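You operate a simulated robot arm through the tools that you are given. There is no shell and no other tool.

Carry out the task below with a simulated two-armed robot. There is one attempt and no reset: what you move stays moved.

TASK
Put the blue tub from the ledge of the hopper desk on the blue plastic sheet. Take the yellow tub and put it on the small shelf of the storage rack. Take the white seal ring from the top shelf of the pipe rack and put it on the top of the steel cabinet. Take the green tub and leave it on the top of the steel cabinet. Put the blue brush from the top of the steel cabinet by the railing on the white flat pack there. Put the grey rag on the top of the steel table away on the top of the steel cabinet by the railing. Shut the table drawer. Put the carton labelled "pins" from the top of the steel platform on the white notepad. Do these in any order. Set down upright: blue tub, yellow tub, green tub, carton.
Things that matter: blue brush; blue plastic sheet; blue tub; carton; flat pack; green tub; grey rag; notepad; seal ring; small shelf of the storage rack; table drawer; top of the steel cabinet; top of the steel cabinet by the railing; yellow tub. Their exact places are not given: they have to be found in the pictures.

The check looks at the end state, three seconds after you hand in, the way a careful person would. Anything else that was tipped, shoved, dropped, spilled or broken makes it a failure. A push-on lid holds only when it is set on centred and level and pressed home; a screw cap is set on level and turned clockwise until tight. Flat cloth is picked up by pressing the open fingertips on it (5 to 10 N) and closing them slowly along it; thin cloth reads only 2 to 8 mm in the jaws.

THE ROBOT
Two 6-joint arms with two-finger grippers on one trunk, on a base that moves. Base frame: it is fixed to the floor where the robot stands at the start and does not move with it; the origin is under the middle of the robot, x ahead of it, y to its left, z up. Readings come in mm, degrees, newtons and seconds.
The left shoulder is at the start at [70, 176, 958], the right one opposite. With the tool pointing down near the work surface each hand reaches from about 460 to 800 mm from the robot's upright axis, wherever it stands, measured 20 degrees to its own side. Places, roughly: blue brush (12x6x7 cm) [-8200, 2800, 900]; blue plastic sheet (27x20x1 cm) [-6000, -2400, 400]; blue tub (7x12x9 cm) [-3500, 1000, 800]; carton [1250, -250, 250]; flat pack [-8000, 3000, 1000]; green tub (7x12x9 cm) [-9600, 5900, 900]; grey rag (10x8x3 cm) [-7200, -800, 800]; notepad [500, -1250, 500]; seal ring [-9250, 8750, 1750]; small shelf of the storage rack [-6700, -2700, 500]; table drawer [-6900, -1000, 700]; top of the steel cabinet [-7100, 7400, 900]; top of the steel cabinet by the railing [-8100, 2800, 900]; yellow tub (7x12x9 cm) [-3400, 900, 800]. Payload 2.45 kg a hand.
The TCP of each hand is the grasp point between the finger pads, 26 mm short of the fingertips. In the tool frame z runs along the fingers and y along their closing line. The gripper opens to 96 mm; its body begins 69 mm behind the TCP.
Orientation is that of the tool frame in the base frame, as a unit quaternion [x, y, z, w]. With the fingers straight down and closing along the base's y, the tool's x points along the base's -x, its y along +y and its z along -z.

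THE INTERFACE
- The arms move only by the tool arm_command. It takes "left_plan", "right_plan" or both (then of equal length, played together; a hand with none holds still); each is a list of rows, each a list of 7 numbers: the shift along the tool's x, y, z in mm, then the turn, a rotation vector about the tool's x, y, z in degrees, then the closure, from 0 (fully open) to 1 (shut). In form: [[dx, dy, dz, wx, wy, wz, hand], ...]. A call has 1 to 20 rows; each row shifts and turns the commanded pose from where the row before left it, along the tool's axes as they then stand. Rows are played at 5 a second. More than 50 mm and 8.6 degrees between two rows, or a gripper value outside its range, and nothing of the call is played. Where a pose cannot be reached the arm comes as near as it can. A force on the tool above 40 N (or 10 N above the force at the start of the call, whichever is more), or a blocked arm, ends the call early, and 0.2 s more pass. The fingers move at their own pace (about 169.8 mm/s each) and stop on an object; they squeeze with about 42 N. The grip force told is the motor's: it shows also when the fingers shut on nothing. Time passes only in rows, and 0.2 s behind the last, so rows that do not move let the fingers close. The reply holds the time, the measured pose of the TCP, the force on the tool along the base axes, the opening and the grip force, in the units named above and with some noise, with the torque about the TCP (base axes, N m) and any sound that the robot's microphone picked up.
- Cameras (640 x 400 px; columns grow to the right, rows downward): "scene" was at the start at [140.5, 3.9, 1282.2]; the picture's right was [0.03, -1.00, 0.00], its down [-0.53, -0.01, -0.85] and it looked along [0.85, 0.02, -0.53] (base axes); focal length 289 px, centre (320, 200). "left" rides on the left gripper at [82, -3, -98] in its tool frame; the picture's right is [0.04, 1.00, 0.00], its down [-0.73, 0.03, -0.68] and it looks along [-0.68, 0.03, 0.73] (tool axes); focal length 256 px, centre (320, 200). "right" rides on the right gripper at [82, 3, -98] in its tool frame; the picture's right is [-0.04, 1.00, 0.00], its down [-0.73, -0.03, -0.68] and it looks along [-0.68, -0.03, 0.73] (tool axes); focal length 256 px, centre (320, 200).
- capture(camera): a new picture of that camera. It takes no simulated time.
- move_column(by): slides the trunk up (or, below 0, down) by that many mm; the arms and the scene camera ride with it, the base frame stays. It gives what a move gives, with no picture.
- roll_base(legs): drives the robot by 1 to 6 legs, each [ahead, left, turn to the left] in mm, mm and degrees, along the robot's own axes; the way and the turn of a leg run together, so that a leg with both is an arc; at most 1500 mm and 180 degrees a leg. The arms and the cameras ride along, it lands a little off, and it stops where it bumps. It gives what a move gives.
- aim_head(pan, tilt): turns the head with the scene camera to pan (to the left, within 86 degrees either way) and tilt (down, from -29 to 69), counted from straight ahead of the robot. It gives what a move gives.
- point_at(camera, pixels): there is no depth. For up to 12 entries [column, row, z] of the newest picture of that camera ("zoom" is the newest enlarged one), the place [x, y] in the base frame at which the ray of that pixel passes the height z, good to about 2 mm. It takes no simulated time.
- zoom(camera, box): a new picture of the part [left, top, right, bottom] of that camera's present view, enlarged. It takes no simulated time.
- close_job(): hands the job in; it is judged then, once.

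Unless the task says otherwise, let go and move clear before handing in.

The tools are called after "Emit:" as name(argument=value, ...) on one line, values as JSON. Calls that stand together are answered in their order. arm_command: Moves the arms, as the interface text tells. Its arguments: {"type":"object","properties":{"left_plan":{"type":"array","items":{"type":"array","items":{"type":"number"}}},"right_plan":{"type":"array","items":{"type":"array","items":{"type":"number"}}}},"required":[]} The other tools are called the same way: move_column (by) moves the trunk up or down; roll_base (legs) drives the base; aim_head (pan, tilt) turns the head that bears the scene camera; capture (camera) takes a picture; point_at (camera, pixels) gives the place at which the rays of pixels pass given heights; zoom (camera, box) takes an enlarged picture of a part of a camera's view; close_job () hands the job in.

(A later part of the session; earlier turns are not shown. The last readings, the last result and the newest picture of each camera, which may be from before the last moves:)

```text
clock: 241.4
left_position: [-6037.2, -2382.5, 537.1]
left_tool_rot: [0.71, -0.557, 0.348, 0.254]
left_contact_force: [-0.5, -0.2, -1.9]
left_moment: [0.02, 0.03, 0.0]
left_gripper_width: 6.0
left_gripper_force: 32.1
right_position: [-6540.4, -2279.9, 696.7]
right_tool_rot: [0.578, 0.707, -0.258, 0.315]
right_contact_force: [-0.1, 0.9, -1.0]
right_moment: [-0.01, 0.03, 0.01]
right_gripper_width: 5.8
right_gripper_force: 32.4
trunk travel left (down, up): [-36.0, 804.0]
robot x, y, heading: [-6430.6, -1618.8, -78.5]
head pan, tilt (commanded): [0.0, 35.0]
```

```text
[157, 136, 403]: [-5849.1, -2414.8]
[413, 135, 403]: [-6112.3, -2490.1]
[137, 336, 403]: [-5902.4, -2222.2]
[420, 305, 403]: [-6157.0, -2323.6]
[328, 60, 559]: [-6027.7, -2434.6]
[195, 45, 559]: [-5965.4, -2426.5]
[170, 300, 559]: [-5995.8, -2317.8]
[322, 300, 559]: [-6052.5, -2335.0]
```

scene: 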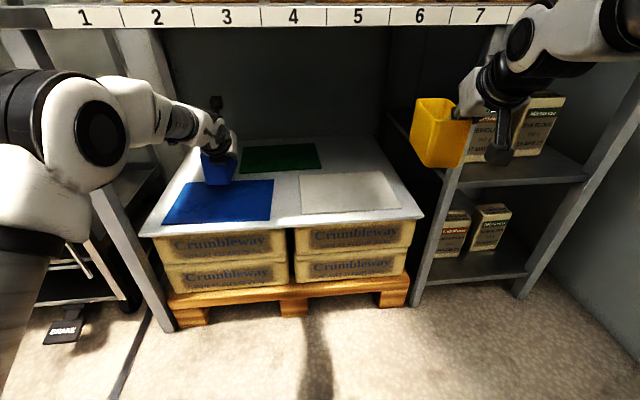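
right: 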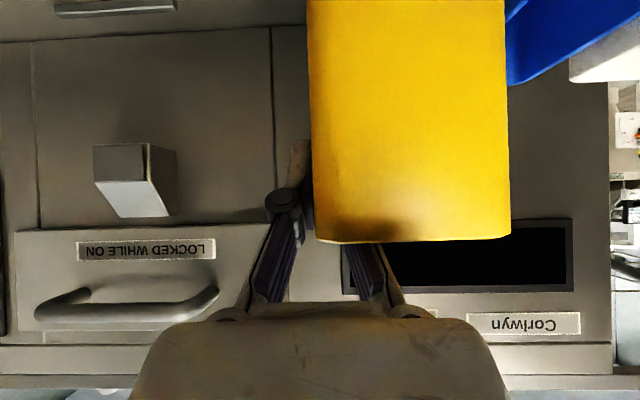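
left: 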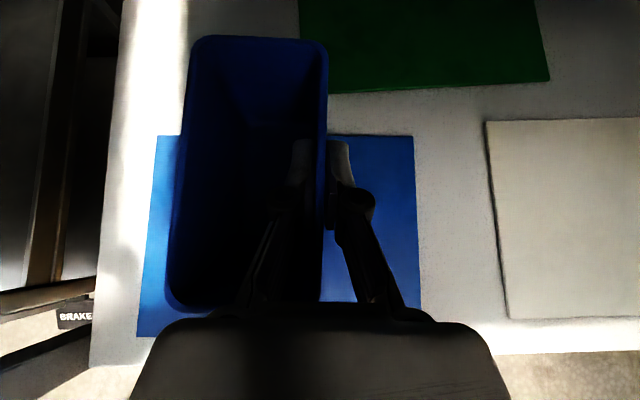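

The tub centre is at (-6010,-2378), already over the sheet (centre (-6007,-2356)). I'll shift back 20 mm, then lower with the arm and the trunk.

Emit:
arm_command(left_plan=[[-12.6, 0, -15.5, 0, 0, 0, 1], [-13.2, 0, 10.7, 0, 0, 0, 1], [-13.2, 0, 10.7, 0, 0, 0, 1], [0, 0, 0, 0, 0, 0, 1]])

Emit:
move_column(by=-24)

Emit:
capture(camera="scene")

```text
clock: 242.4
left_position: [-6042.3, -2362.6, 503.8]
left_tool_rot: [0.71, -0.557, 0.348, 0.253]
left_contact_force: [0.3, -0.8, -0.4]
left_moment: [0.03, 0.02, 0.03]
left_gripper_width: 6.3
left_gripper_force: 32.5
right_position: [-6540.4, -2280.8, 697.2]
right_tool_rot: [0.579, 0.708, -0.257, 0.314]
right_contact_force: [0.5, 0.5, -0.8]
right_moment: [0.01, 0.03, 0.04]
right_gripper_width: 6.1
right_gripper_force: 32.2
trunk travel left (down, up): [-36.0, 804.0]
robot x, y, heading: [-6431.9, -1620.5, -78.4]
head pan, tilt (commanded): [0.0, 35.0]
```

```text
clock: 243.1
left_position: [-6041.8, -2362.8, 481.1]
left_tool_rot: [0.709, -0.557, 0.349, 0.254]
left_contact_force: [0.0, -0.5, -1.2]
left_moment: [0.02, 0.07, -0.01]
left_gripper_width: 5.8
left_gripper_force: 32.2
right_position: [-6540.8, -2280.0, 671.7]
right_tool_rot: [0.578, 0.708, -0.257, 0.314]
right_contact_force: [0.3, -0.1, -1.1]
right_moment: [-0.01, 0.01, 0.0]
right_gripper_width: 6.0
right_gripper_force: 31.8
trunk travel left (down, up): [-12.0, 828.0]
robot x, y, heading: [-6434.2, -1622.5, -78.5]
head pan, tilt (commanded): [0.0, 35.0]
```

```text
taken
```

scene: 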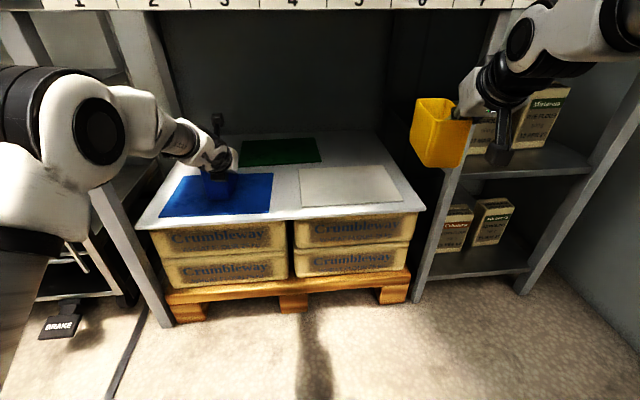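

Still 12 mm to go. I'll lower in small arm steps, watching the force.

Emit:
arm_command(left_plan=[[-3.1, 0, 2.5, 0, 0, 0, 1], [-3.1, 0, 2.5, 0, 0, 0, 1], [0, 0, 0, 0, 0, 0, 1]])

Emit:
arm_command(left_plan=[[-2.3, 0, 1.9, 0, 0, 0, 1], [0, 0, 0, 0, 0, 0, 1]])

Emit:
arm_command(left_plan=[[-1.6, 0, 1.3, 0, 0, 0, 1], [0, 0, 0, 0, 0, 0, 1]])

```text
clock: 243.9
left_position: [-6041.7, -2361.7, 473.0]
left_tool_rot: [0.71, -0.557, 0.349, 0.253]
left_contact_force: [0.3, -0.3, 0.2]
left_moment: [0.03, 0.05, 0.0]
left_gripper_width: 6.2
left_gripper_force: 32.7
right_position: [-6540.5, -2280.6, 672.0]
right_tool_rot: [0.578, 0.708, -0.257, 0.314]
right_contact_force: [0.5, -0.2, -1.5]
right_moment: [0.0, 0.02, -0.02]
right_gripper_width: 6.0
right_gripper_force: 32.0
trunk travel left (down, up): [-12.0, 828.0]
robot x, y, heading: [-6432.4, -1621.4, -78.2]
head pan, tilt (commanded): [0.0, 35.0]
```

```text
clock: 244.5
left_position: [-6041.7, -2362.3, 472.3]
left_tool_rot: [0.709, -0.556, 0.351, 0.254]
left_contact_force: [0.6, -1.3, 8.7]
left_moment: [0.39, 0.06, -0.03]
left_gripper_width: 6.0
left_gripper_force: 31.5
right_position: [-6541.9, -2280.3, 672.4]
right_tool_rot: [0.578, 0.707, -0.258, 0.315]
right_contact_force: [0.6, -0.6, -1.7]
right_moment: [0.02, 0.02, -0.03]
right_gripper_width: 5.7
right_gripper_force: 31.9
trunk travel left (down, up): [-12.0, 828.0]
robot x, y, heading: [-6433.0, -1619.2, -78.3]
head pan, tilt (commanded): [0.0, 35.0]
```

```text
clock: 245.1
left_position: [-6042.0, -2362.4, 471.6]
left_tool_rot: [0.708, -0.557, 0.35, 0.256]
left_contact_force: [3.0, -5.1, 16.4]
left_moment: [0.12, -0.05, -0.07]
left_gripper_width: 5.9
left_gripper_force: 32.0
right_position: [-6541.7, -2278.8, 673.9]
right_tool_rot: [0.578, 0.708, -0.256, 0.315]
right_contact_force: [0.2, -0.1, -1.2]
right_moment: [0.05, 0.02, 0.0]
right_gripper_width: 5.8
right_gripper_force: 32.4
trunk travel left (down, up): [-12.0, 828.0]
robot x, y, heading: [-6436.9, -1620.7, -78.4]
head pan, tilt (commanded): [0.0, 35.0]
```

Contact is at z≈472. I'll ease up, open the jaws modestly and lift the fingers straight out.

Emit:
arm_command(left_plan=[[1.6, 0, -1.3, 0, 0, 0, 1], [0, 0, 0, 0, 0, 0, 0.85], [0, 0, 0, 0, 0, 0, 0.72], [0, 0, 0, 0, 0, 0, 0.72]])

Emit:
capture(camera="left")

```text
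clock: 246.1
left_position: [-6040.8, -2361.5, 470.1]
left_tool_rot: [0.709, -0.558, 0.348, 0.254]
left_contact_force: [-0.6, -0.4, -0.3]
left_moment: [-0.04, -0.02, -0.01]
left_gripper_width: 27.0
left_gripper_force: 0.1
right_position: [-6540.5, -2280.0, 672.8]
right_tool_rot: [0.578, 0.708, -0.256, 0.314]
right_contact_force: [0.3, 0.1, -1.2]
right_moment: [0.01, 0.02, 0.0]
right_gripper_width: 5.9
right_gripper_force: 32.7
trunk travel left (down, up): [-12.0, 828.0]
robot x, y, heading: [-6436.4, -1620.3, -78.5]
head pan, tilt (commanded): [0.0, 35.0]
```

```text
taken
```

left: 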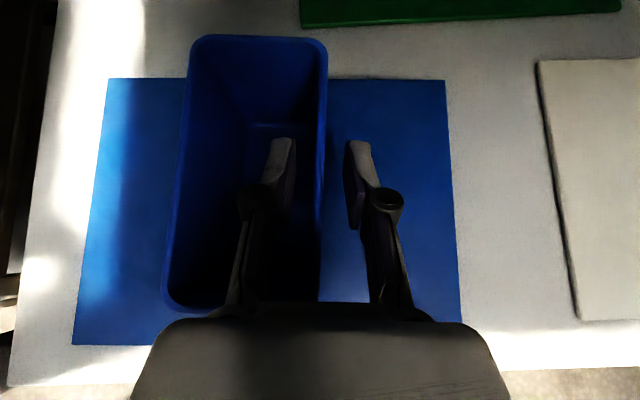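

The blue tub stands on the sheet. I'll lift the fingers straight up and then back out.

Emit:
arm_command(left_plan=[[15.5, 0, -12.6, 0, 0, 0, 0.72], [19.4, 0, -15.7, 0, 0, 0, 0.72], [19.4, 0, -15.7, 0, 0, 0, 0.72], [19.4, 0, -15.7, 0, 0, 0, 0.72], [0, 0, 0, 0, 0, 0, 0.72]])

Emit:
capture(camera="left")

```text
clock: 247.3
left_position: [-6044.6, -2359.3, 560.9]
left_tool_rot: [0.71, -0.554, 0.355, 0.252]
left_contact_force: [0.4, 0.8, -0.3]
left_moment: [0.0, 0.02, 0.01]
left_gripper_width: 26.9
left_gripper_force: 0.0
left hand out of reach, approached as far as the arm can: row 4
right_position: [-6541.2, -2280.1, 671.7]
right_tool_rot: [0.578, 0.708, -0.256, 0.315]
right_contact_force: [0.2, 0.6, -0.1]
right_moment: [0.02, 0.04, -0.05]
right_gripper_width: 6.1
right_gripper_force: 32.3
trunk travel left (down, up): [-12.0, 828.0]
robot x, y, heading: [-6433.0, -1621.5, -78.4]
head pan, tilt (commanded): [0.0, 35.0]
```

```text
taken
```

left: 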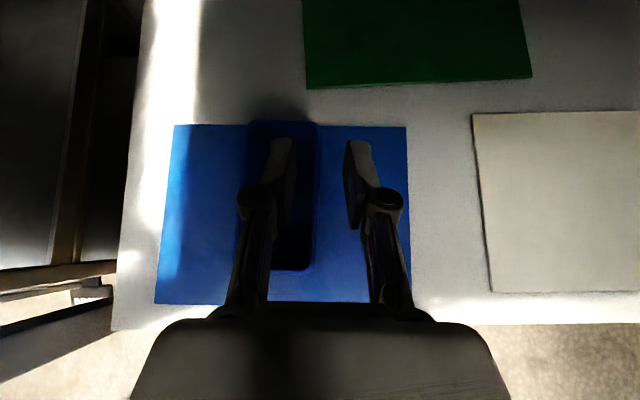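

The left hand is clear. I'll back the base out and then prepare the yellow tub for the small shelf.

Emit:
roll_base(legs=[[-330, 0, 0]])

Emit:
aim_head(pan=-10, tilt=25)

Emit:
capture(camera="scene")

Emit:
capture(camera="right")

```text
clock: 249.5
left_position: [-6111.9, -2038.3, 561.8]
left_tool_rot: [0.708, -0.555, 0.355, 0.253]
left_contact_force: [0.0, 0.8, 0.7]
left_moment: [0.0, -0.02, 0.03]
left_gripper_width: 26.8
left_gripper_force: 0.0
right_position: [-6608.4, -1956.8, 672.1]
right_tool_rot: [0.579, 0.707, -0.257, 0.314]
right_contact_force: [0.3, 0.3, -1.0]
right_moment: [0.0, 0.03, -0.02]
right_gripper_width: 6.2
right_gripper_force: 32.0
trunk travel left (down, up): [-12.0, 828.0]
robot x, y, heading: [-6491.8, -1299.4, -78.6]
head pan, tilt (commanded): [0.0, 35.0]
```

```text
clock: 250.2
left_position: [-6112.8, -2039.9, 561.4]
left_tool_rot: [0.709, -0.555, 0.355, 0.252]
left_contact_force: [0.4, -1.0, 0.1]
left_moment: [0.01, -0.02, 0.01]
left_gripper_width: 26.7
left_gripper_force: 0.0
right_position: [-6608.1, -1956.9, 672.9]
right_tool_rot: [0.579, 0.707, -0.257, 0.314]
right_contact_force: [0.3, 0.2, -1.3]
right_moment: [0.0, 0.03, 0.02]
right_gripper_width: 6.1
right_gripper_force: 32.1
trunk travel left (down, up): [-12.0, 828.0]
robot x, y, heading: [-6497.8, -1299.5, -78.5]
head pan, tilt (commanded): [-10.0, 25.0]
```

```text
taken
```

scene: 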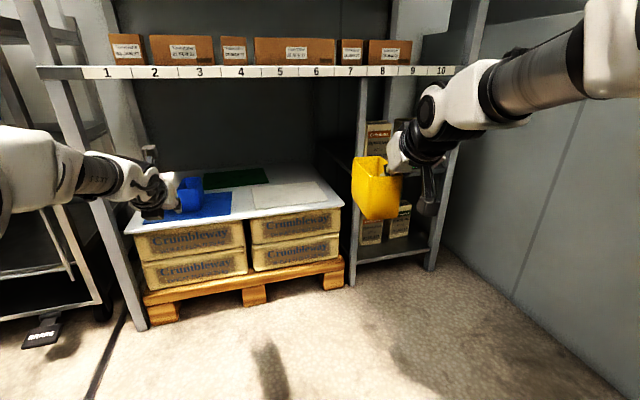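

```text
taken
```

right: 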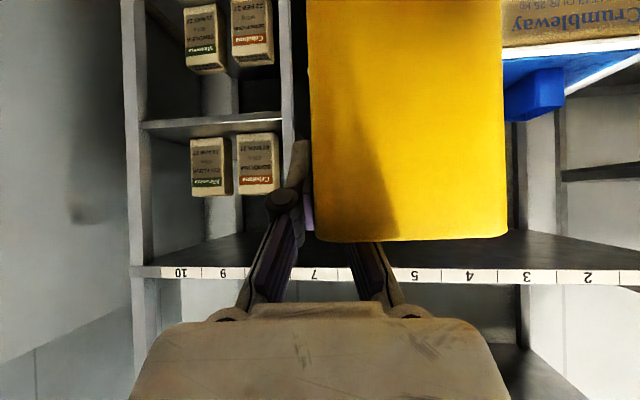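

The right camera sees the small shelf upside down with its two packets. I'll zoom in to measure the free depth.

Emit:
zoom(camera="right", box=[120, 90, 312, 210])

Emit:
point_at(camera="zoom", pixels=[[72, 110, 500], [540, 72, 500], [72, 128, 500], [232, 165, 500], [350, 160, 500], [390, 155, 500], [525, 148, 500], [540, 90, 500]])

```text
3.33 times, centred on (216, 150) of right
```

zoom: 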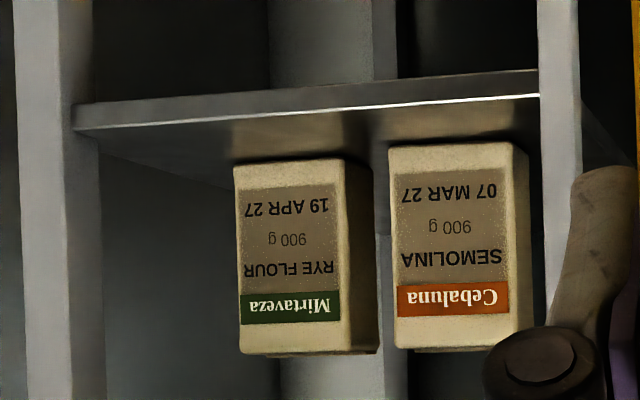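

```text
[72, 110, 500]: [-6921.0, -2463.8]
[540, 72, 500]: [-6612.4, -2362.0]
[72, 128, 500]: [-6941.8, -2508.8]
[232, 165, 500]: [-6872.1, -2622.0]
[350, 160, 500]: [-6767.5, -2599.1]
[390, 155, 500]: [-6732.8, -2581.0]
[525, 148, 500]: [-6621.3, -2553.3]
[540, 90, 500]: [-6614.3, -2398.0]
```

The front edge matches my earlier line, and the rye packet stands about 130 mm behind it. I'll extend the right arm again and swing its heading inward so the base can stay clear of the table.

Emit:
arm_command(right_plan=[[-7.9, -10, 36.7, 0, 0, 0, 1], [-7.9, -10, 36.7, 0, 0, 0, 1], [-7.9, -10, 36.7, 0, 0, 0, 1], [-7.9, -10, 36.7, 0, 0, 0, 1], [0, 0, 0, -5.85, 0, -5.3, 1], [0, 0, 0, -5.85, 0, -5.3, 1], [0, 0, 0, 0, 0, 0, 1]], left_plan=[[10, 0, -35, 0, 0, 0, 0.72], [10, 0, -35, 0, 0, 0, 0.72], [10, 0, -35, 0, 0, 0, 0.72], [10, 0, -35, 0, 0, 0, 0.72], [0, 0, 0, 0, 0, 0, 0.72], [0, 0, 0, 0, 0, 0, 0.72], [0, 0, 0, 0, 0, 0, 0.72]])

Emit:
capture(camera="scene")

```text
clock: 251.8
left_position: [-6119.5, -1946.6, 648.4]
left_tool_rot: [0.71, -0.548, 0.367, 0.247]
left_contact_force: [0.6, 0.0, 0.6]
left_moment: [0.0, 0.02, 0.0]
left_gripper_width: 27.0
left_gripper_force: 0.1
left hand out of reach, approached as far as the arm can: row 2, 3, 4
right_position: [-6622.7, -2095.5, 598.1]
right_tool_rot: [0.477, 0.779, -0.212, 0.346]
right_contact_force: [0.1, 0.1, -0.4]
right_moment: [-0.02, 0.01, -0.02]
right_gripper_width: 6.1
right_gripper_force: 32.3
trunk travel left (down, up): [-12.0, 828.0]
robot x, y, heading: [-6497.7, -1296.9, -78.5]
head pan, tilt (commanded): [-10.0, 25.0]
```

```text
taken
```

scene: 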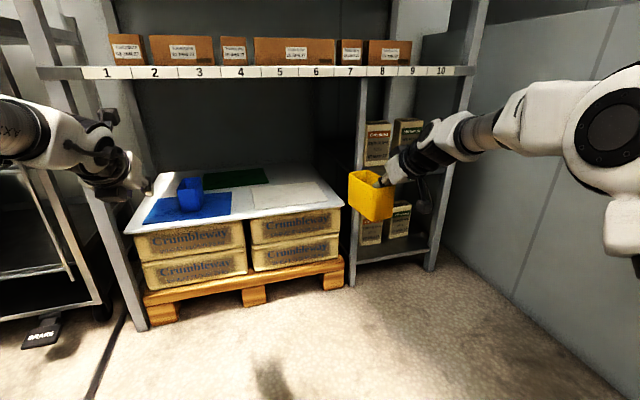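

Now I turn the base so that the tool heads −72.7°, and check the wall's distance on the right.

Emit:
point_at(camera="scene", pixels=[[580, 396, 0], [440, 243, 0], [510, 318, 0], [430, 268, 0]])

Emit:
roll_base(legs=[[0, 0, -9.7]])

Emit:
capture(camera="right")

Emit:
aim_head(pan=-15, tilt=25)

Emit:
capture(camera="scene")

```text
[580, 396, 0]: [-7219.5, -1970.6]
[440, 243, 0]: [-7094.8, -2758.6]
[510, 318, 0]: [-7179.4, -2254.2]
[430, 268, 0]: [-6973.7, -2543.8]
```

```text
clock: 252.9
left_position: [-6232.3, -2000.0, 648.6]
left_tool_rot: [0.661, -0.607, 0.344, 0.277]
left_contact_force: [-0.1, -0.5, 0.6]
left_moment: [0.01, 0.03, 0.02]
left_gripper_width: 26.9
left_gripper_force: 0.2
right_position: [-6754.0, -2062.1, 598.0]
right_tool_rot: [0.541, 0.736, -0.24, 0.328]
right_contact_force: [0.0, -0.3, -0.8]
right_moment: [0.01, 0.04, 0.03]
right_gripper_width: 5.9
right_gripper_force: 32.1
trunk travel left (down, up): [-12.0, 828.0]
robot x, y, heading: [-6498.2, -1297.1, -88.1]
head pan, tilt (commanded): [-10.0, 25.0]
```

```text
taken
```

right: 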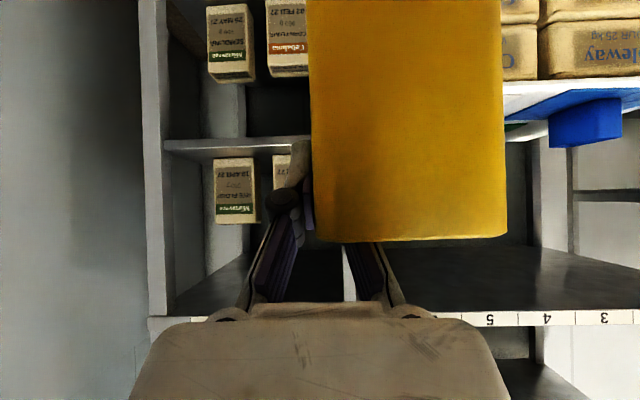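

```text
clock: 253.5
left_position: [-6232.2, -2000.7, 647.9]
left_tool_rot: [0.661, -0.607, 0.344, 0.277]
left_contact_force: [-0.1, -0.4, 0.4]
left_moment: [-0.01, 0.0, 0.0]
left_gripper_width: 26.8
left_gripper_force: 0.0
right_position: [-6754.9, -2061.5, 598.8]
right_tool_rot: [0.541, 0.736, -0.241, 0.328]
right_contact_force: [0.2, 0.9, -0.5]
right_moment: [-0.02, 0.03, -0.07]
right_gripper_width: 5.9
right_gripper_force: 32.7
trunk travel left (down, up): [-12.0, 828.0]
robot x, y, heading: [-6495.5, -1299.1, -88.2]
head pan, tilt (commanded): [-15.0, 25.0]
```

```text
taken
```

scene: 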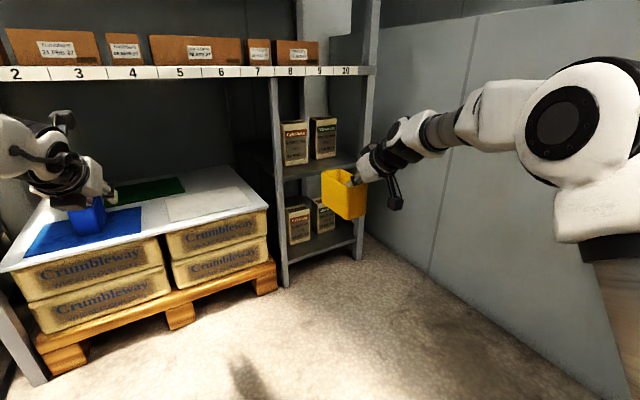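

The wall is about 150 mm clear of the elbow. I'll move to just in front of the small shelf, in line with the rye packet.

Emit:
roll_base(legs=[[330, -154, 0]])

Emit:
capture(camera="scene")

Emit:
capture(camera="right")

```text
clock: 255.9
left_position: [-6376.2, -2334.8, 647.9]
left_tool_rot: [0.66, -0.607, 0.344, 0.277]
left_contact_force: [-0.4, 0.5, 0.2]
left_moment: [0.01, -0.02, 0.01]
left_gripper_width: 27.2
left_gripper_force: 0.2
right_position: [-6896.1, -2398.8, 599.4]
right_tool_rot: [0.54, 0.737, -0.24, 0.328]
right_contact_force: [-0.9, 0.4, -0.4]
right_moment: [0.0, 0.06, -0.03]
right_gripper_width: 6.0
right_gripper_force: 32.6
trunk travel left (down, up): [-12.0, 828.0]
robot x, y, heading: [-6637.3, -1637.1, -88.4]
head pan, tilt (commanded): [-15.0, 25.0]
```

```text
taken
```

scene: 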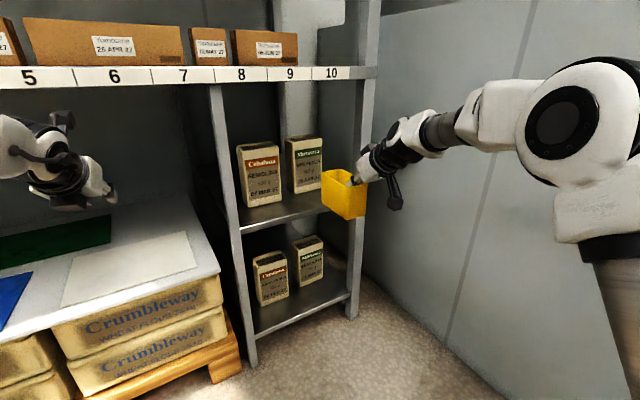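

```text
taken
```

right: 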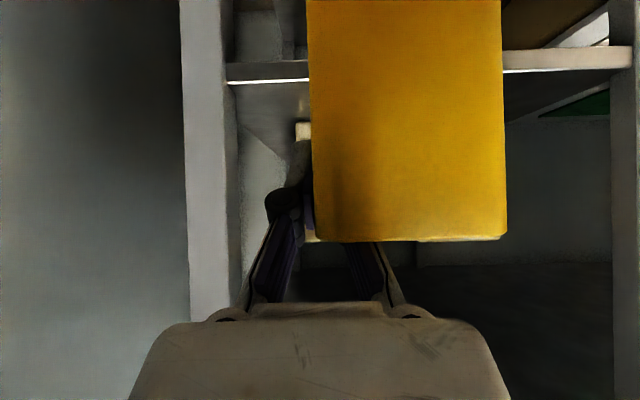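

The scene camera now sees the shelf, the packets and the tub. I'll zoom to check the alignment.

Emit:
zoom(camera="scene", box=[215, 110, 395, 260])

Emit:
point_at(camera="scene", pixels=[[238, 233, 500], [322, 213, 500], [248, 208, 500], [280, 199, 500], [295, 193, 500], [322, 188, 500], [362, 202, 500]])

```text
2.67 times, centred on (305, 185) of scene
```

zoom: 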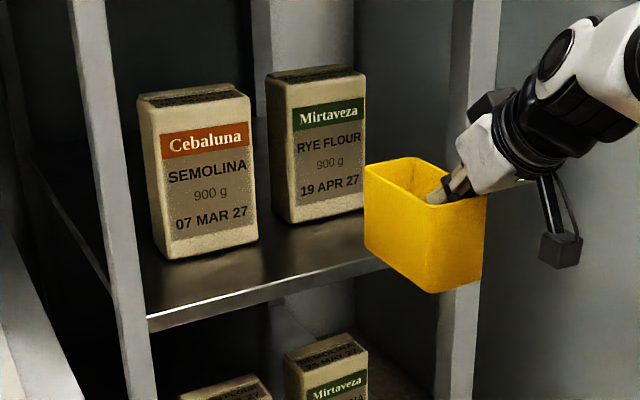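

```text
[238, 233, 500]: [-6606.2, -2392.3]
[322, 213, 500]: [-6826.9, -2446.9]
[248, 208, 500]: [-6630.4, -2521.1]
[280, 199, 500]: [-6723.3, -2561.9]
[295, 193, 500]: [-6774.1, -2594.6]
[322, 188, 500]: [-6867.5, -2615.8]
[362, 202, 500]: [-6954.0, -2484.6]
```

Rye's front is 127–135 mm behind the edge. I'll advance about 100 mm along the shelf normal and re-check.

Emit:
roll_base(legs=[[97, 22, 0]])

Emit:
zoom(camera="scene", box=[215, 110, 395, 260])

Emit:
capture(camera="right")

```text
clock: 257.0
left_position: [-6351.4, -2430.2, 647.2]
left_tool_rot: [0.661, -0.607, 0.344, 0.276]
left_contact_force: [0.2, -0.5, -0.3]
left_moment: [0.02, 0.03, -0.01]
left_gripper_width: 26.8
left_gripper_force: 0.0
right_position: [-6871.9, -2495.2, 598.1]
right_tool_rot: [0.539, 0.738, -0.239, 0.328]
right_contact_force: [0.2, -0.5, -0.9]
right_moment: [0.03, 0.02, -0.02]
right_gripper_width: 5.9
right_gripper_force: 32.2
trunk travel left (down, up): [-12.0, 828.0]
robot x, y, heading: [-6617.2, -1734.3, -88.2]
head pan, tilt (commanded): [-15.0, 25.0]
```

```text
2.67 times, centred on (305, 185) of scene
```

zoom: 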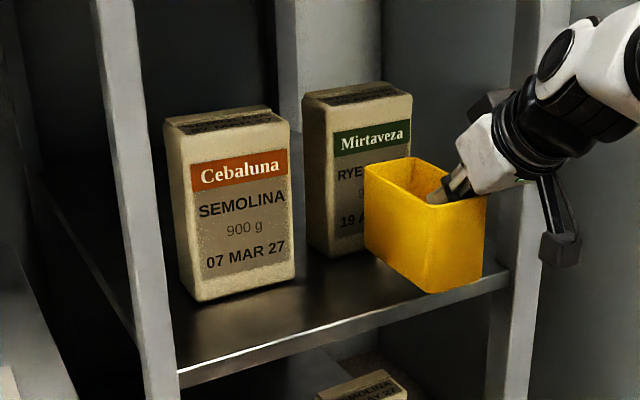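

```text
taken
```

right: 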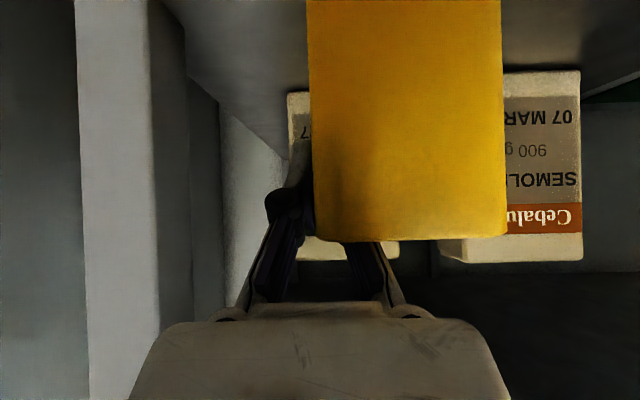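

The depth is 10 mm now and I want 53 mm. I'll push forward 43 mm with the arm and look before lowering.

Emit:
arm_command(right_plan=[[-9.6, 0, 10.6, 0, 0, 0, 1], [-9.6, 0, 10.6, 0, 0, 0, 1], [-9.6, 0, 10.6, 0, 0, 0, 1], [0, 0, 0, 0, 0, 0, 1]])

Emit:
zoom(camera="scene", box=[225, 110, 375, 235])

```text
clock: 258.0
left_position: [-6350.8, -2430.9, 647.8]
left_tool_rot: [0.662, -0.606, 0.345, 0.276]
left_contact_force: [0.4, -0.1, 1.3]
left_moment: [-0.02, -0.01, -0.02]
left_gripper_width: 26.5
left_gripper_force: 0.1
right_position: [-6859.9, -2535.3, 598.9]
right_tool_rot: [0.54, 0.737, -0.24, 0.328]
right_contact_force: [-0.7, 0.9, 0.0]
right_moment: [-0.01, 0.03, 0.02]
right_gripper_width: 6.1
right_gripper_force: 32.4
trunk travel left (down, up): [-12.0, 828.0]
robot x, y, heading: [-6616.1, -1732.4, -88.2]
head pan, tilt (commanded): [-15.0, 25.0]
```

```text
3.20 times, centred on (300, 172) of scene
```

zoom: 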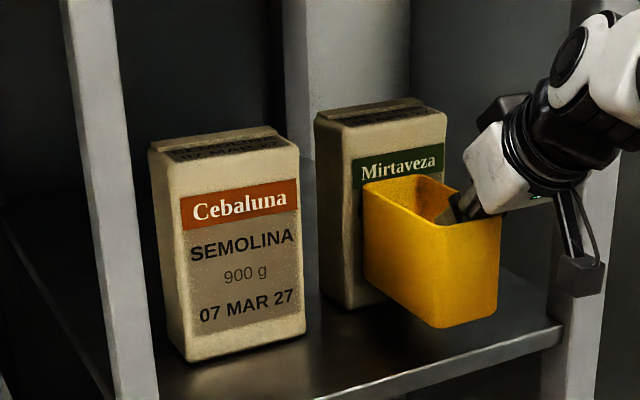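

Alignment looks right, with the packet face about 13 mm beyond the tub. I'll lower it stepwise.

Emit:
arm_command(right_plan=[[5.9, 0, 5.4, 0, 0, 0, 1], [5.9, 0, 5.4, 0, 0, 0, 1], [5.9, 0, 5.4, 0, 0, 0, 1], [0, 0, 0, 0, 0, 0, 1]])

Emit:
zoom(camera="scene", box=[225, 110, 375, 235])

Emit:
capture(camera="right")

```text
clock: 259.0
left_position: [-6350.7, -2430.1, 648.9]
left_tool_rot: [0.662, -0.606, 0.345, 0.276]
left_contact_force: [-0.1, -0.8, -0.3]
left_moment: [0.01, -0.02, 0.0]
left_gripper_width: 26.7
left_gripper_force: 0.0
right_position: [-6858.2, -2535.7, 574.2]
right_tool_rot: [0.54, 0.737, -0.241, 0.328]
right_contact_force: [-1.4, 1.9, 0.3]
right_moment: [-0.05, -0.04, 0.17]
right_gripper_width: 6.2
right_gripper_force: 32.6
trunk travel left (down, up): [-12.0, 828.0]
robot x, y, heading: [-6620.0, -1733.2, -88.3]
head pan, tilt (commanded): [-15.0, 25.0]
```

```text
3.20 times, centred on (300, 172) of scene
```

zoom: 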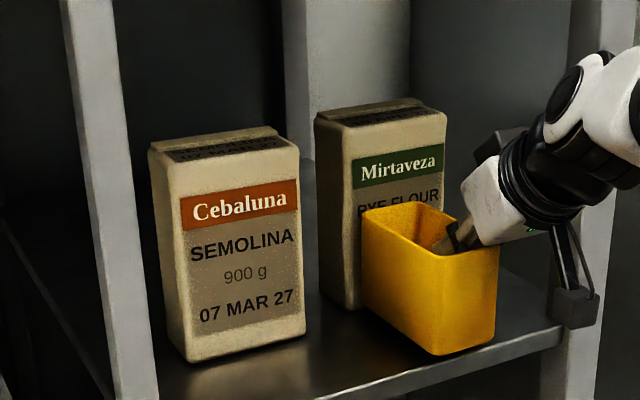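

```text
taken
```

right: 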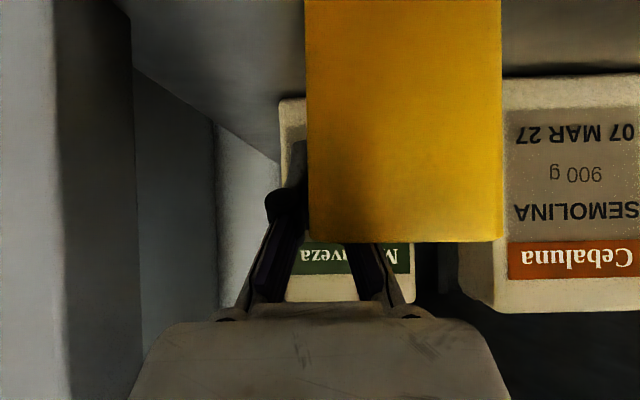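

A small force (−1.4, 1.9) points outward, so the tub's far end may be touching the rye packet. I'll pull back 13 mm; the near edge still has room.

Emit:
arm_command(right_plan=[[4.4, 0, -4.8, 0, 0, 0, 1], [4.4, 0, -4.8, 0, 0, 0, 1], [0, 0, 0, 0, 0, 0, 1]])

Emit:
zoom(camera="scene", box=[225, 110, 375, 235])

```text
clock: 259.8
left_position: [-6350.8, -2430.7, 648.9]
left_tool_rot: [0.661, -0.606, 0.345, 0.276]
left_contact_force: [-0.2, -0.1, 0.1]
left_moment: [-0.01, 0.03, -0.02]
left_gripper_width: 26.9
left_gripper_force: 0.1
right_position: [-6862.1, -2523.7, 575.6]
right_tool_rot: [0.539, 0.738, -0.239, 0.328]
right_contact_force: [-0.4, 0.7, -0.9]
right_moment: [0.0, 0.03, -0.01]
right_gripper_width: 6.1
right_gripper_force: 32.3
trunk travel left (down, up): [-12.0, 828.0]
robot x, y, heading: [-6618.5, -1732.2, -88.1]
head pan, tilt (commanded): [-15.0, 25.0]
```

```text
3.20 times, centred on (300, 172) of scene
```

zoom: 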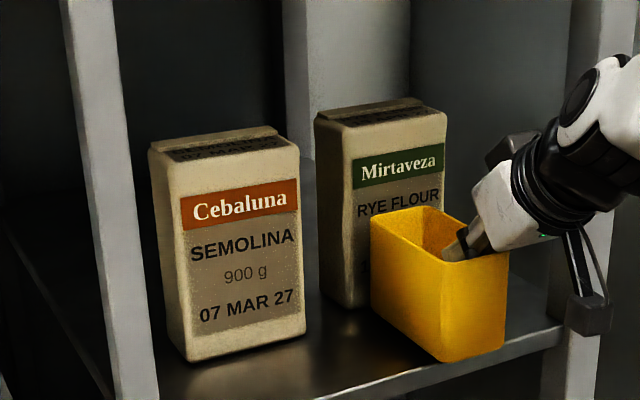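

Clear of the packet now, but the near edge would overhang the shelf by about 11 mm. I'll go forward 8 mm as a compromise and lower.

Emit:
arm_command(right_plan=[[-5.2, 0, 5.8, 0, 0, 0, 1], [0, 0, 0, 0, 0, 0, 1]])

Emit:
arm_command(right_plan=[[2.9, 0, 2.7, 0, 0, 0, 1], [0, 0, 0, 0, 0, 0, 1]])

Emit:
arm_command(right_plan=[[1.5, 0, 1.3, 0, 0, 0, 1], [0, 0, 0, 0, 0, 0, 1]])

```text
clock: 260.4
left_position: [-6351.1, -2430.4, 648.6]
left_tool_rot: [0.662, -0.606, 0.345, 0.277]
left_contact_force: [-0.5, -0.4, -0.7]
left_moment: [0.03, 0.03, 0.04]
left_gripper_width: 26.8
left_gripper_force: 0.1
right_position: [-6862.4, -2529.7, 575.2]
right_tool_rot: [0.54, 0.738, -0.24, 0.328]
right_contact_force: [-0.3, 0.3, -0.7]
right_moment: [0.01, 0.03, 0.0]
right_gripper_width: 5.8
right_gripper_force: 32.1
trunk travel left (down, up): [-12.0, 828.0]
robot x, y, heading: [-6614.3, -1732.0, -88.0]
head pan, tilt (commanded): [-15.0, 25.0]
```

```text
clock: 261.0
left_position: [-6351.7, -2430.1, 648.1]
left_tool_rot: [0.661, -0.606, 0.345, 0.277]
left_contact_force: [-0.2, -1.4, -0.6]
left_moment: [0.02, 0.0, 0.02]
left_gripper_width: 26.8
left_gripper_force: 0.1
right_position: [-6860.0, -2530.2, 570.6]
right_tool_rot: [0.54, 0.737, -0.24, 0.328]
right_contact_force: [0.2, -0.3, -1.2]
right_moment: [0.01, 0.06, 0.02]
right_gripper_width: 5.9
right_gripper_force: 32.2
trunk travel left (down, up): [-12.0, 828.0]
robot x, y, heading: [-6617.3, -1730.7, -88.3]
head pan, tilt (commanded): [-15.0, 25.0]
```

```text
clock: 261.6
left_position: [-6351.0, -2430.5, 647.6]
left_tool_rot: [0.661, -0.606, 0.344, 0.277]
left_contact_force: [0.3, 0.0, -1.0]
left_moment: [-0.01, -0.01, 0.02]
left_gripper_width: 27.1
left_gripper_force: 0.1
right_position: [-6861.0, -2530.7, 567.2]
right_tool_rot: [0.54, 0.738, -0.239, 0.327]
right_contact_force: [1.0, 0.1, -1.1]
right_moment: [0.01, 0.05, -0.01]
right_gripper_width: 5.9
right_gripper_force: 33.1
trunk travel left (down, up): [-12.0, 828.0]
robot x, y, heading: [-6619.3, -1729.4, -88.0]
head pan, tilt (commanded): [-15.0, 25.0]
```

No contact yet at z 567. I'll keep lowering in small steps.

Emit:
arm_command(right_plan=[[1.5, 0, 1.3, 0, 0, 0, 1], [0, 0, 0, 0, 0, 0, 1]])

Emit:
arm_command(right_plan=[[1.5, 0, 1.3, 0, 0, 0, 1], [0, 0, 0, 0, 0, 0, 1]])

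Emit:
zoom(camera="scene", box=[225, 110, 375, 235])

```text
clock: 262.2
left_position: [-6351.2, -2430.4, 647.7]
left_tool_rot: [0.661, -0.606, 0.345, 0.277]
left_contact_force: [0.3, -0.3, 0.6]
left_moment: [-0.03, 0.01, -0.01]
left_gripper_width: 26.4
left_gripper_force: 0.1
right_position: [-6859.6, -2530.6, 567.2]
right_tool_rot: [0.54, 0.738, -0.24, 0.327]
right_contact_force: [-0.5, -0.4, -1.2]
right_moment: [0.02, 0.03, -0.01]
right_gripper_width: 6.3
right_gripper_force: 32.0
trunk travel left (down, up): [-12.0, 828.0]
robot x, y, heading: [-6613.6, -1729.8, -88.3]
head pan, tilt (commanded): [-15.0, 25.0]
```

```text
clock: 262.8
left_position: [-6349.6, -2429.8, 647.9]
left_tool_rot: [0.661, -0.606, 0.345, 0.278]
left_contact_force: [0.7, 0.4, 0.8]
left_moment: [-0.02, 0.04, 0.03]
left_gripper_width: 27.0
left_gripper_force: 0.1
right_position: [-6861.0, -2530.6, 565.7]
right_tool_rot: [0.54, 0.737, -0.24, 0.327]
right_contact_force: [0.4, -0.9, 0.4]
right_moment: [-0.02, -0.08, -0.03]
right_gripper_width: 6.2
right_gripper_force: 32.3
trunk travel left (down, up): [-12.0, 828.0]
robot x, y, heading: [-6617.2, -1728.8, -88.4]
head pan, tilt (commanded): [-15.0, 25.0]
```

```text
3.20 times, centred on (300, 172) of scene
```

zoom: 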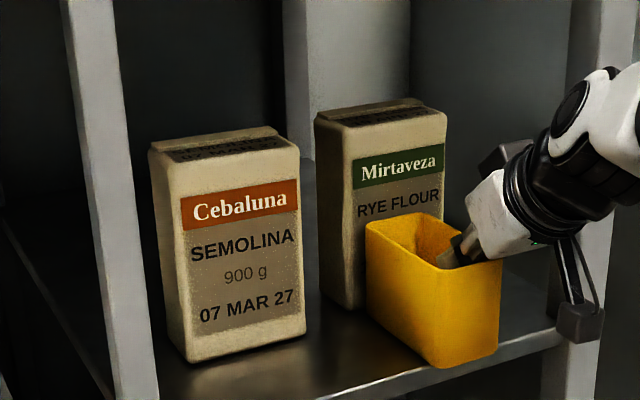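

The weight is nearly off. One more small step, then I'll ease and release.

Emit:
arm_command(right_plan=[[1.5, 0, 1.3, 0, 0, 0, 1], [0, 0, 0, 0, 0, 0, 1]])

Emit:
arm_command(right_plan=[[0, 0, 0, 0, 0, 0, 0.85], [0, 0, 0, 0, 0, 0, 0.72], [0, 0, 0, 0, 0, 0, 0.72]])

Emit:
zoom(camera="scene", box=[225, 110, 375, 235])

Emit:
capture(camera="right")

```text
clock: 263.4
left_position: [-6350.3, -2429.6, 649.6]
left_tool_rot: [0.662, -0.605, 0.345, 0.277]
left_contact_force: [-0.3, 0.6, 0.1]
left_moment: [-0.01, 0.02, -0.02]
left_gripper_width: 27.0
left_gripper_force: 0.1
right_position: [-6860.7, -2529.7, 565.6]
right_tool_rot: [0.539, 0.737, -0.242, 0.329]
right_contact_force: [0.8, -4.3, 12.3]
right_moment: [0.14, 0.1, 0.03]
right_gripper_width: 6.1
right_gripper_force: 32.3
trunk travel left (down, up): [-12.0, 828.0]
robot x, y, heading: [-6618.1, -1727.3, -88.4]
head pan, tilt (commanded): [-15.0, 25.0]
```

```text
clock: 264.2
left_position: [-6351.3, -2430.4, 648.8]
left_tool_rot: [0.661, -0.607, 0.344, 0.277]
left_contact_force: [-0.1, -0.2, 0.9]
left_moment: [0.04, 0.01, 0.0]
left_gripper_width: 26.9
left_gripper_force: 0.0
right_position: [-6860.2, -2530.2, 562.2]
right_tool_rot: [0.539, 0.737, -0.24, 0.328]
right_contact_force: [-0.3, -0.3, -0.2]
right_moment: [-0.02, 0.01, -0.01]
right_gripper_width: 26.8
right_gripper_force: 0.0
trunk travel left (down, up): [-12.0, 828.0]
robot x, y, heading: [-6619.0, -1731.4, -88.2]
head pan, tilt (commanded): [-15.0, 25.0]
```

```text
3.20 times, centred on (300, 172) of scene
```

zoom: 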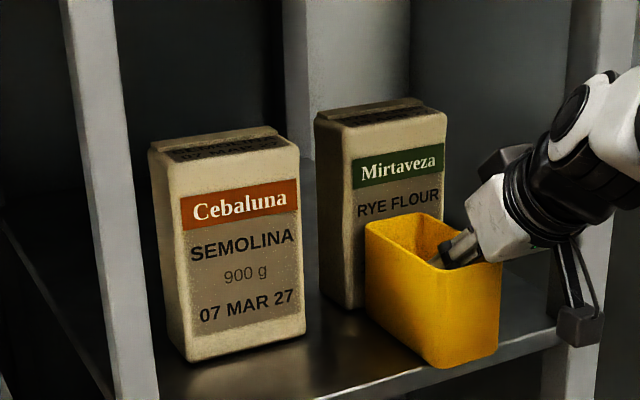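

```text
taken
```

right: 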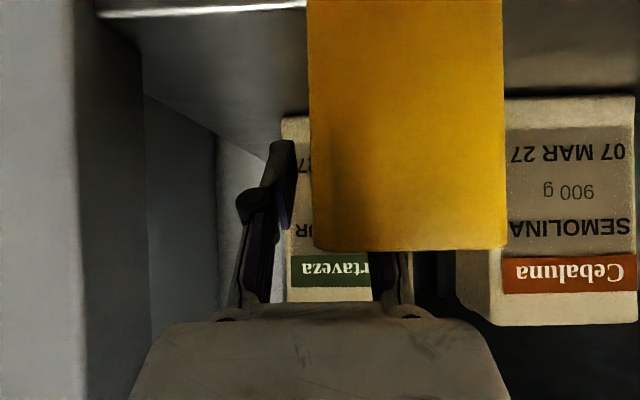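

The yellow tub stands on the shelf. I'll lift the fingers out and back the base away.

Emit:
arm_command(right_plan=[[-14.8, 0, -13.4, 0, 0, 0, 0.72], [-18.5, 0, -16.8, 0, 0, 0, 0.72], [-18.5, 0, -16.8, 0, 0, 0, 0.72], [-7.4, 0, -6.7, 0, 0, 0, 0.72], [0, 0, 0, 0, 0, 0, 0.72]])

Emit:
zoom(camera="scene", box=[225, 110, 375, 235])

```text
clock: 265.4
left_position: [-6351.0, -2430.7, 648.1]
left_tool_rot: [0.661, -0.607, 0.344, 0.277]
left_contact_force: [0.5, -0.2, -0.1]
left_moment: [0.0, 0.01, 0.02]
left_gripper_width: 26.9
left_gripper_force: 0.0
right_position: [-6861.0, -2529.9, 643.5]
right_tool_rot: [0.54, 0.737, -0.24, 0.328]
right_contact_force: [0.3, 0.0, 1.1]
right_moment: [0.03, 0.0, 0.01]
right_gripper_width: 26.7
right_gripper_force: 0.0
trunk travel left (down, up): [-12.0, 828.0]
robot x, y, heading: [-6617.0, -1729.2, -88.4]
head pan, tilt (commanded): [-15.0, 25.0]
```

```text
3.20 times, centred on (300, 172) of scene
```

zoom: 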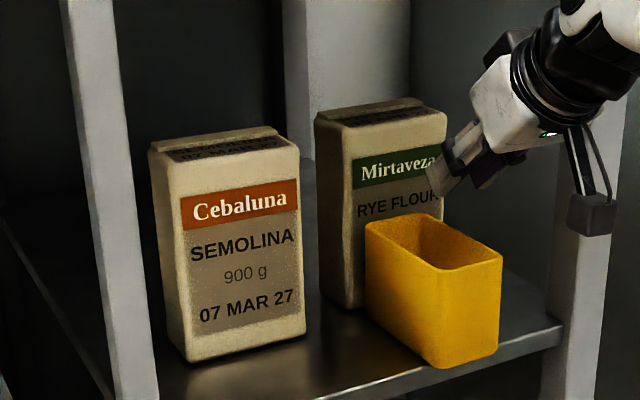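

The yellow tub is done. I'll back straight out and look at the steel table with its drawer and rag.

Emit:
roll_base(legs=[[-400, 0, 0]])

Emit:
capture(camera="scene")

Emit:
move_column(by=400)

Emit:
aim_head(pan=-80, tilt=30)

Emit:
capture(camera="scene")

```text
clock: 267.6
left_position: [-6362.0, -2095.4, 653.0]
left_tool_rot: [0.653, -0.612, 0.344, 0.283]
left_contact_force: [-0.3, 0.1, 0.3]
left_moment: [-0.01, 0.03, 0.0]
left_gripper_width: 27.0
left_gripper_force: 0.1
right_position: [-6875.9, -2185.4, 649.0]
right_tool_rot: [0.547, 0.731, -0.247, 0.327]
right_contact_force: [-0.6, 0.2, 1.1]
right_moment: [-0.02, 0.02, 0.02]
right_gripper_width: 26.9
right_gripper_force: 0.1
trunk travel left (down, up): [-12.0, 828.0]
robot x, y, heading: [-6614.0, -1393.0, -89.5]
head pan, tilt (commanded): [-15.0, 25.0]
stopped in leg 1: the robot was blocked; the commanded pose is now the measured one
```

```text
taken
```

scene: 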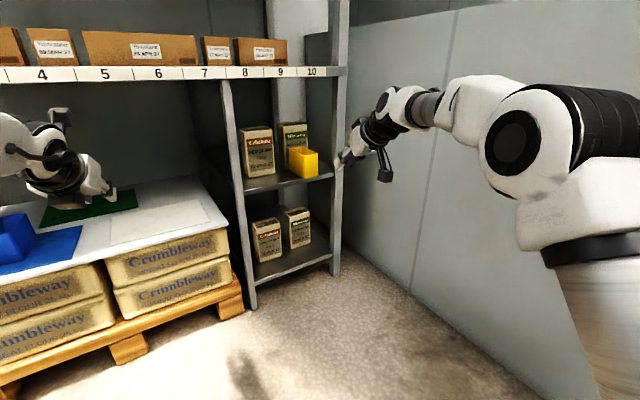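

```text
clock: 271.4
left_position: [-6363.7, -2097.3, 1052.3]
left_tool_rot: [0.654, -0.612, 0.344, 0.283]
left_contact_force: [0.1, -0.2, 0.5]
left_moment: [0.0, 0.01, 0.01]
left_gripper_width: 26.8
left_gripper_force: 0.0
right_position: [-6876.0, -2186.1, 1047.0]
right_tool_rot: [0.546, 0.731, -0.246, 0.327]
right_contact_force: [0.0, -0.5, 0.1]
right_moment: [0.01, 0.03, -0.01]
right_gripper_width: 26.9
right_gripper_force: 0.1
trunk travel left (down, up): [-412.0, 428.0]
robot x, y, heading: [-6615.5, -1397.1, -89.6]
head pan, tilt (commanded): [-15.0, 25.0]
```

```text
clock: 272.8
left_position: [-6363.7, -2098.1, 1051.8]
left_tool_rot: [0.654, -0.612, 0.343, 0.283]
left_contact_force: [1.2, -0.2, -0.7]
left_moment: [0.01, 0.0, -0.01]
left_gripper_width: 27.2
left_gripper_force: 0.0
right_position: [-6874.8, -2186.2, 1048.1]
right_tool_rot: [0.547, 0.731, -0.246, 0.326]
right_contact_force: [0.6, 0.4, -0.1]
right_moment: [0.02, 0.02, -0.04]
right_gripper_width: 26.7
right_gripper_force: 0.0
trunk travel left (down, up): [-412.0, 428.0]
robot x, y, heading: [-6611.1, -1391.3, -89.6]
head pan, tilt (commanded): [-80.0, 30.0]
```

```text
taken
```

scene: 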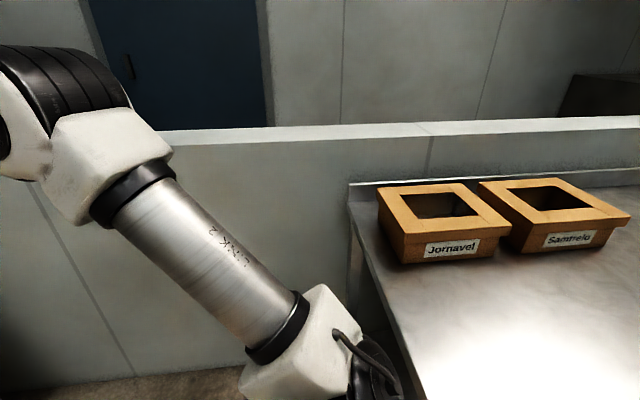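

The base was stopped by something behind me, probably the table or its open drawer. I'll move away to the left and turn to inspect it.

Emit:
roll_base(legs=[[40, 400, 0], [0, 500, 0]])

Emit:
aim_head(pan=-86, tilt=25)

Emit:
capture(camera="scene")

```text
clock: 276.5
left_position: [-5820.8, -2130.0, 1053.6]
left_tool_rot: [0.65, -0.617, 0.343, 0.282]
left_contact_force: [-12.6, 17.1, 7.2]
left_moment: [-0.07, 0.15, -0.53]
left_gripper_width: 40.5
left_gripper_force: 7.9
right_position: [-6331.3, -2215.5, 1050.8]
right_tool_rot: [0.55, 0.728, -0.248, 0.326]
right_contact_force: [0.2, 0.6, 0.5]
right_moment: [-0.01, 0.0, -0.01]
right_gripper_width: 26.7
right_gripper_force: 0.2
trunk travel left (down, up): [-412.0, 428.0]
robot x, y, heading: [-6064.5, -1426.4, -90.2]
head pan, tilt (commanded): [-80.0, 30.0]
stopped in leg 2: the force on the tool passed its limit at 86 N (the readings are from after the stop); the commanded pose is now the measured one
```

```text
clock: 277.1
left_position: [-5821.2, -2130.1, 1053.5]
left_tool_rot: [0.651, -0.616, 0.344, 0.281]
left_contact_force: [-12.4, 16.2, 11.8]
left_moment: [-0.18, 0.2, -0.47]
left_gripper_width: 38.7
left_gripper_force: 6.6
right_position: [-6334.2, -2215.1, 1050.5]
right_tool_rot: [0.55, 0.728, -0.247, 0.327]
right_contact_force: [-0.3, 0.9, 0.0]
right_moment: [-0.03, 0.0, -0.01]
right_gripper_width: 26.7
right_gripper_force: 0.0
trunk travel left (down, up): [-412.0, 428.0]
robot x, y, heading: [-6065.4, -1428.9, -90.0]
head pan, tilt (commanded): [-85.9, 25.0]
```

```text
taken
```

scene: 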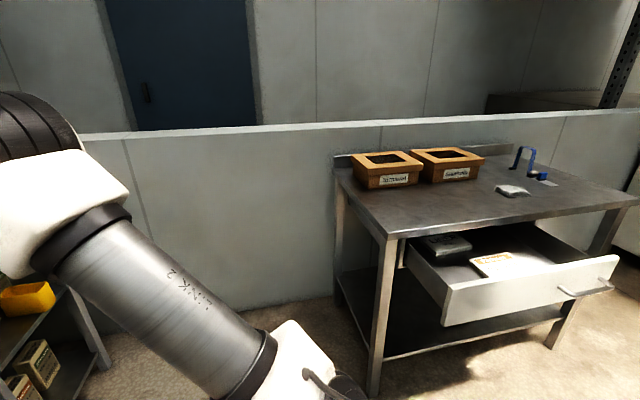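

The left hand touched the rack's left upright (force spike at x −5821). I'll move back right at once to release it, then check the rack.

Emit:
roll_base(legs=[[0, -80, 0], [-150, 0, 0]])

Emit:
aim_head(pan=10, tilt=30)

Emit:
capture(camera="scene")

Emit:
capture(camera="left")

```text
clock: 278.1
left_position: [-5843.7, -2131.7, 1045.3]
left_tool_rot: [0.657, -0.614, 0.339, 0.278]
left_contact_force: [21.3, -1.5, 1.4]
left_moment: [0.26, -0.02, 0.44]
left_gripper_width: 42.5
left_gripper_force: 11.8
right_position: [-6360.5, -2221.4, 1048.0]
right_tool_rot: [0.547, 0.731, -0.246, 0.325]
right_contact_force: [-0.2, -0.2, -0.1]
right_moment: [-0.01, -0.01, 0.01]
right_gripper_width: 26.9
right_gripper_force: 0.0
trunk travel left (down, up): [-412.0, 428.0]
robot x, y, heading: [-6099.3, -1432.6, -89.7]
head pan, tilt (commanded): [-85.9, 25.0]
stopped in leg 1: the force on the tool passed its limit at 62 N (the readings are from after the stop); the commanded pose is now the measured one
```

```text
clock: 279.8
left_position: [-5844.4, -2134.0, 1046.6]
left_tool_rot: [0.656, -0.614, 0.338, 0.279]
left_contact_force: [26.7, 2.5, -3.4]
left_moment: [0.09, -0.03, 0.7]
left_gripper_width: 43.9
left_gripper_force: 12.8
right_position: [-6360.2, -2219.5, 1047.7]
right_tool_rot: [0.548, 0.73, -0.247, 0.324]
right_contact_force: [-0.1, 0.6, 0.4]
right_moment: [0.01, 0.01, 0.02]
right_gripper_width: 26.8
right_gripper_force: 0.0
trunk travel left (down, up): [-412.0, 428.0]
robot x, y, heading: [-6099.3, -1427.9, -89.8]
head pan, tilt (commanded): [10.0, 30.0]
```

```text
taken
```

scene: 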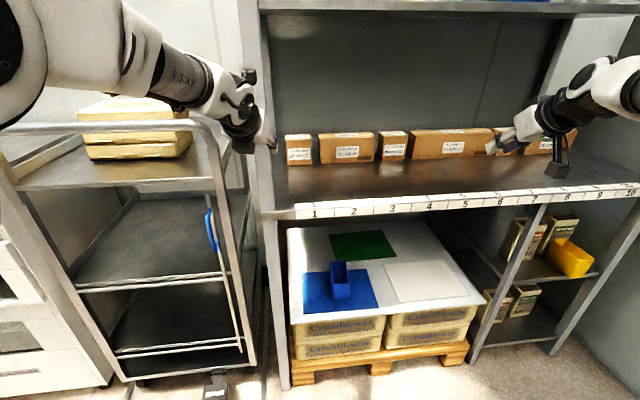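

```text
taken
```

left: 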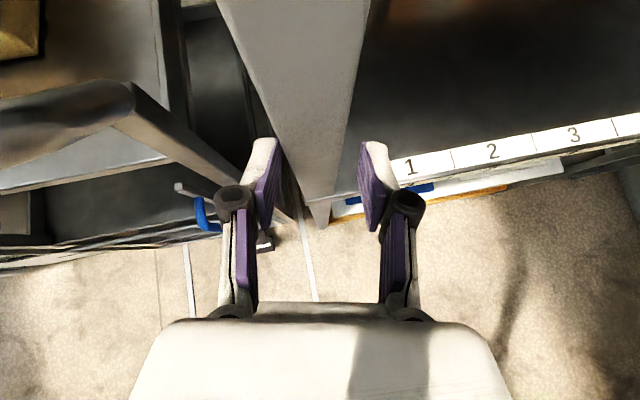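

The left fingers now straddle the upright. I'll open them fully to take the pressure off, then withdraw straight back.

Emit:
arm_command(left_plan=[[0, 0, 0, 0, 0, 0, 0.4], [0, 0, 0, 0, 0, 0, 0.1], [0, 0, 0, 0, 0, 0, 0.1]])

Emit:
capture(camera="left")

```text
clock: 280.6
left_position: [-5850.6, -2134.2, 1048.5]
left_tool_rot: [0.655, -0.615, 0.34, 0.278]
left_contact_force: [0.8, -0.3, -0.3]
left_moment: [-0.03, -0.01, 0.0]
left_gripper_width: 86.3
left_gripper_force: 0.0
right_position: [-6364.8, -2221.0, 1048.6]
right_tool_rot: [0.549, 0.729, -0.247, 0.326]
right_contact_force: [0.0, -0.3, 0.2]
right_moment: [0.0, 0.01, -0.02]
right_gripper_width: 26.8
right_gripper_force: 0.0
trunk travel left (down, up): [-412.0, 428.0]
robot x, y, heading: [-6100.6, -1427.7, -89.9]
head pan, tilt (commanded): [10.0, 30.0]
```

```text
taken
```

left: 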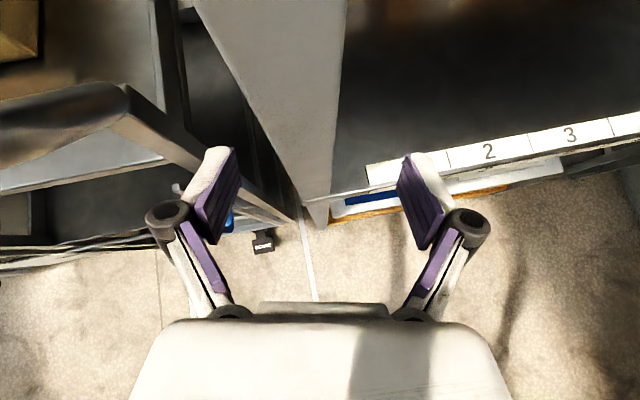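

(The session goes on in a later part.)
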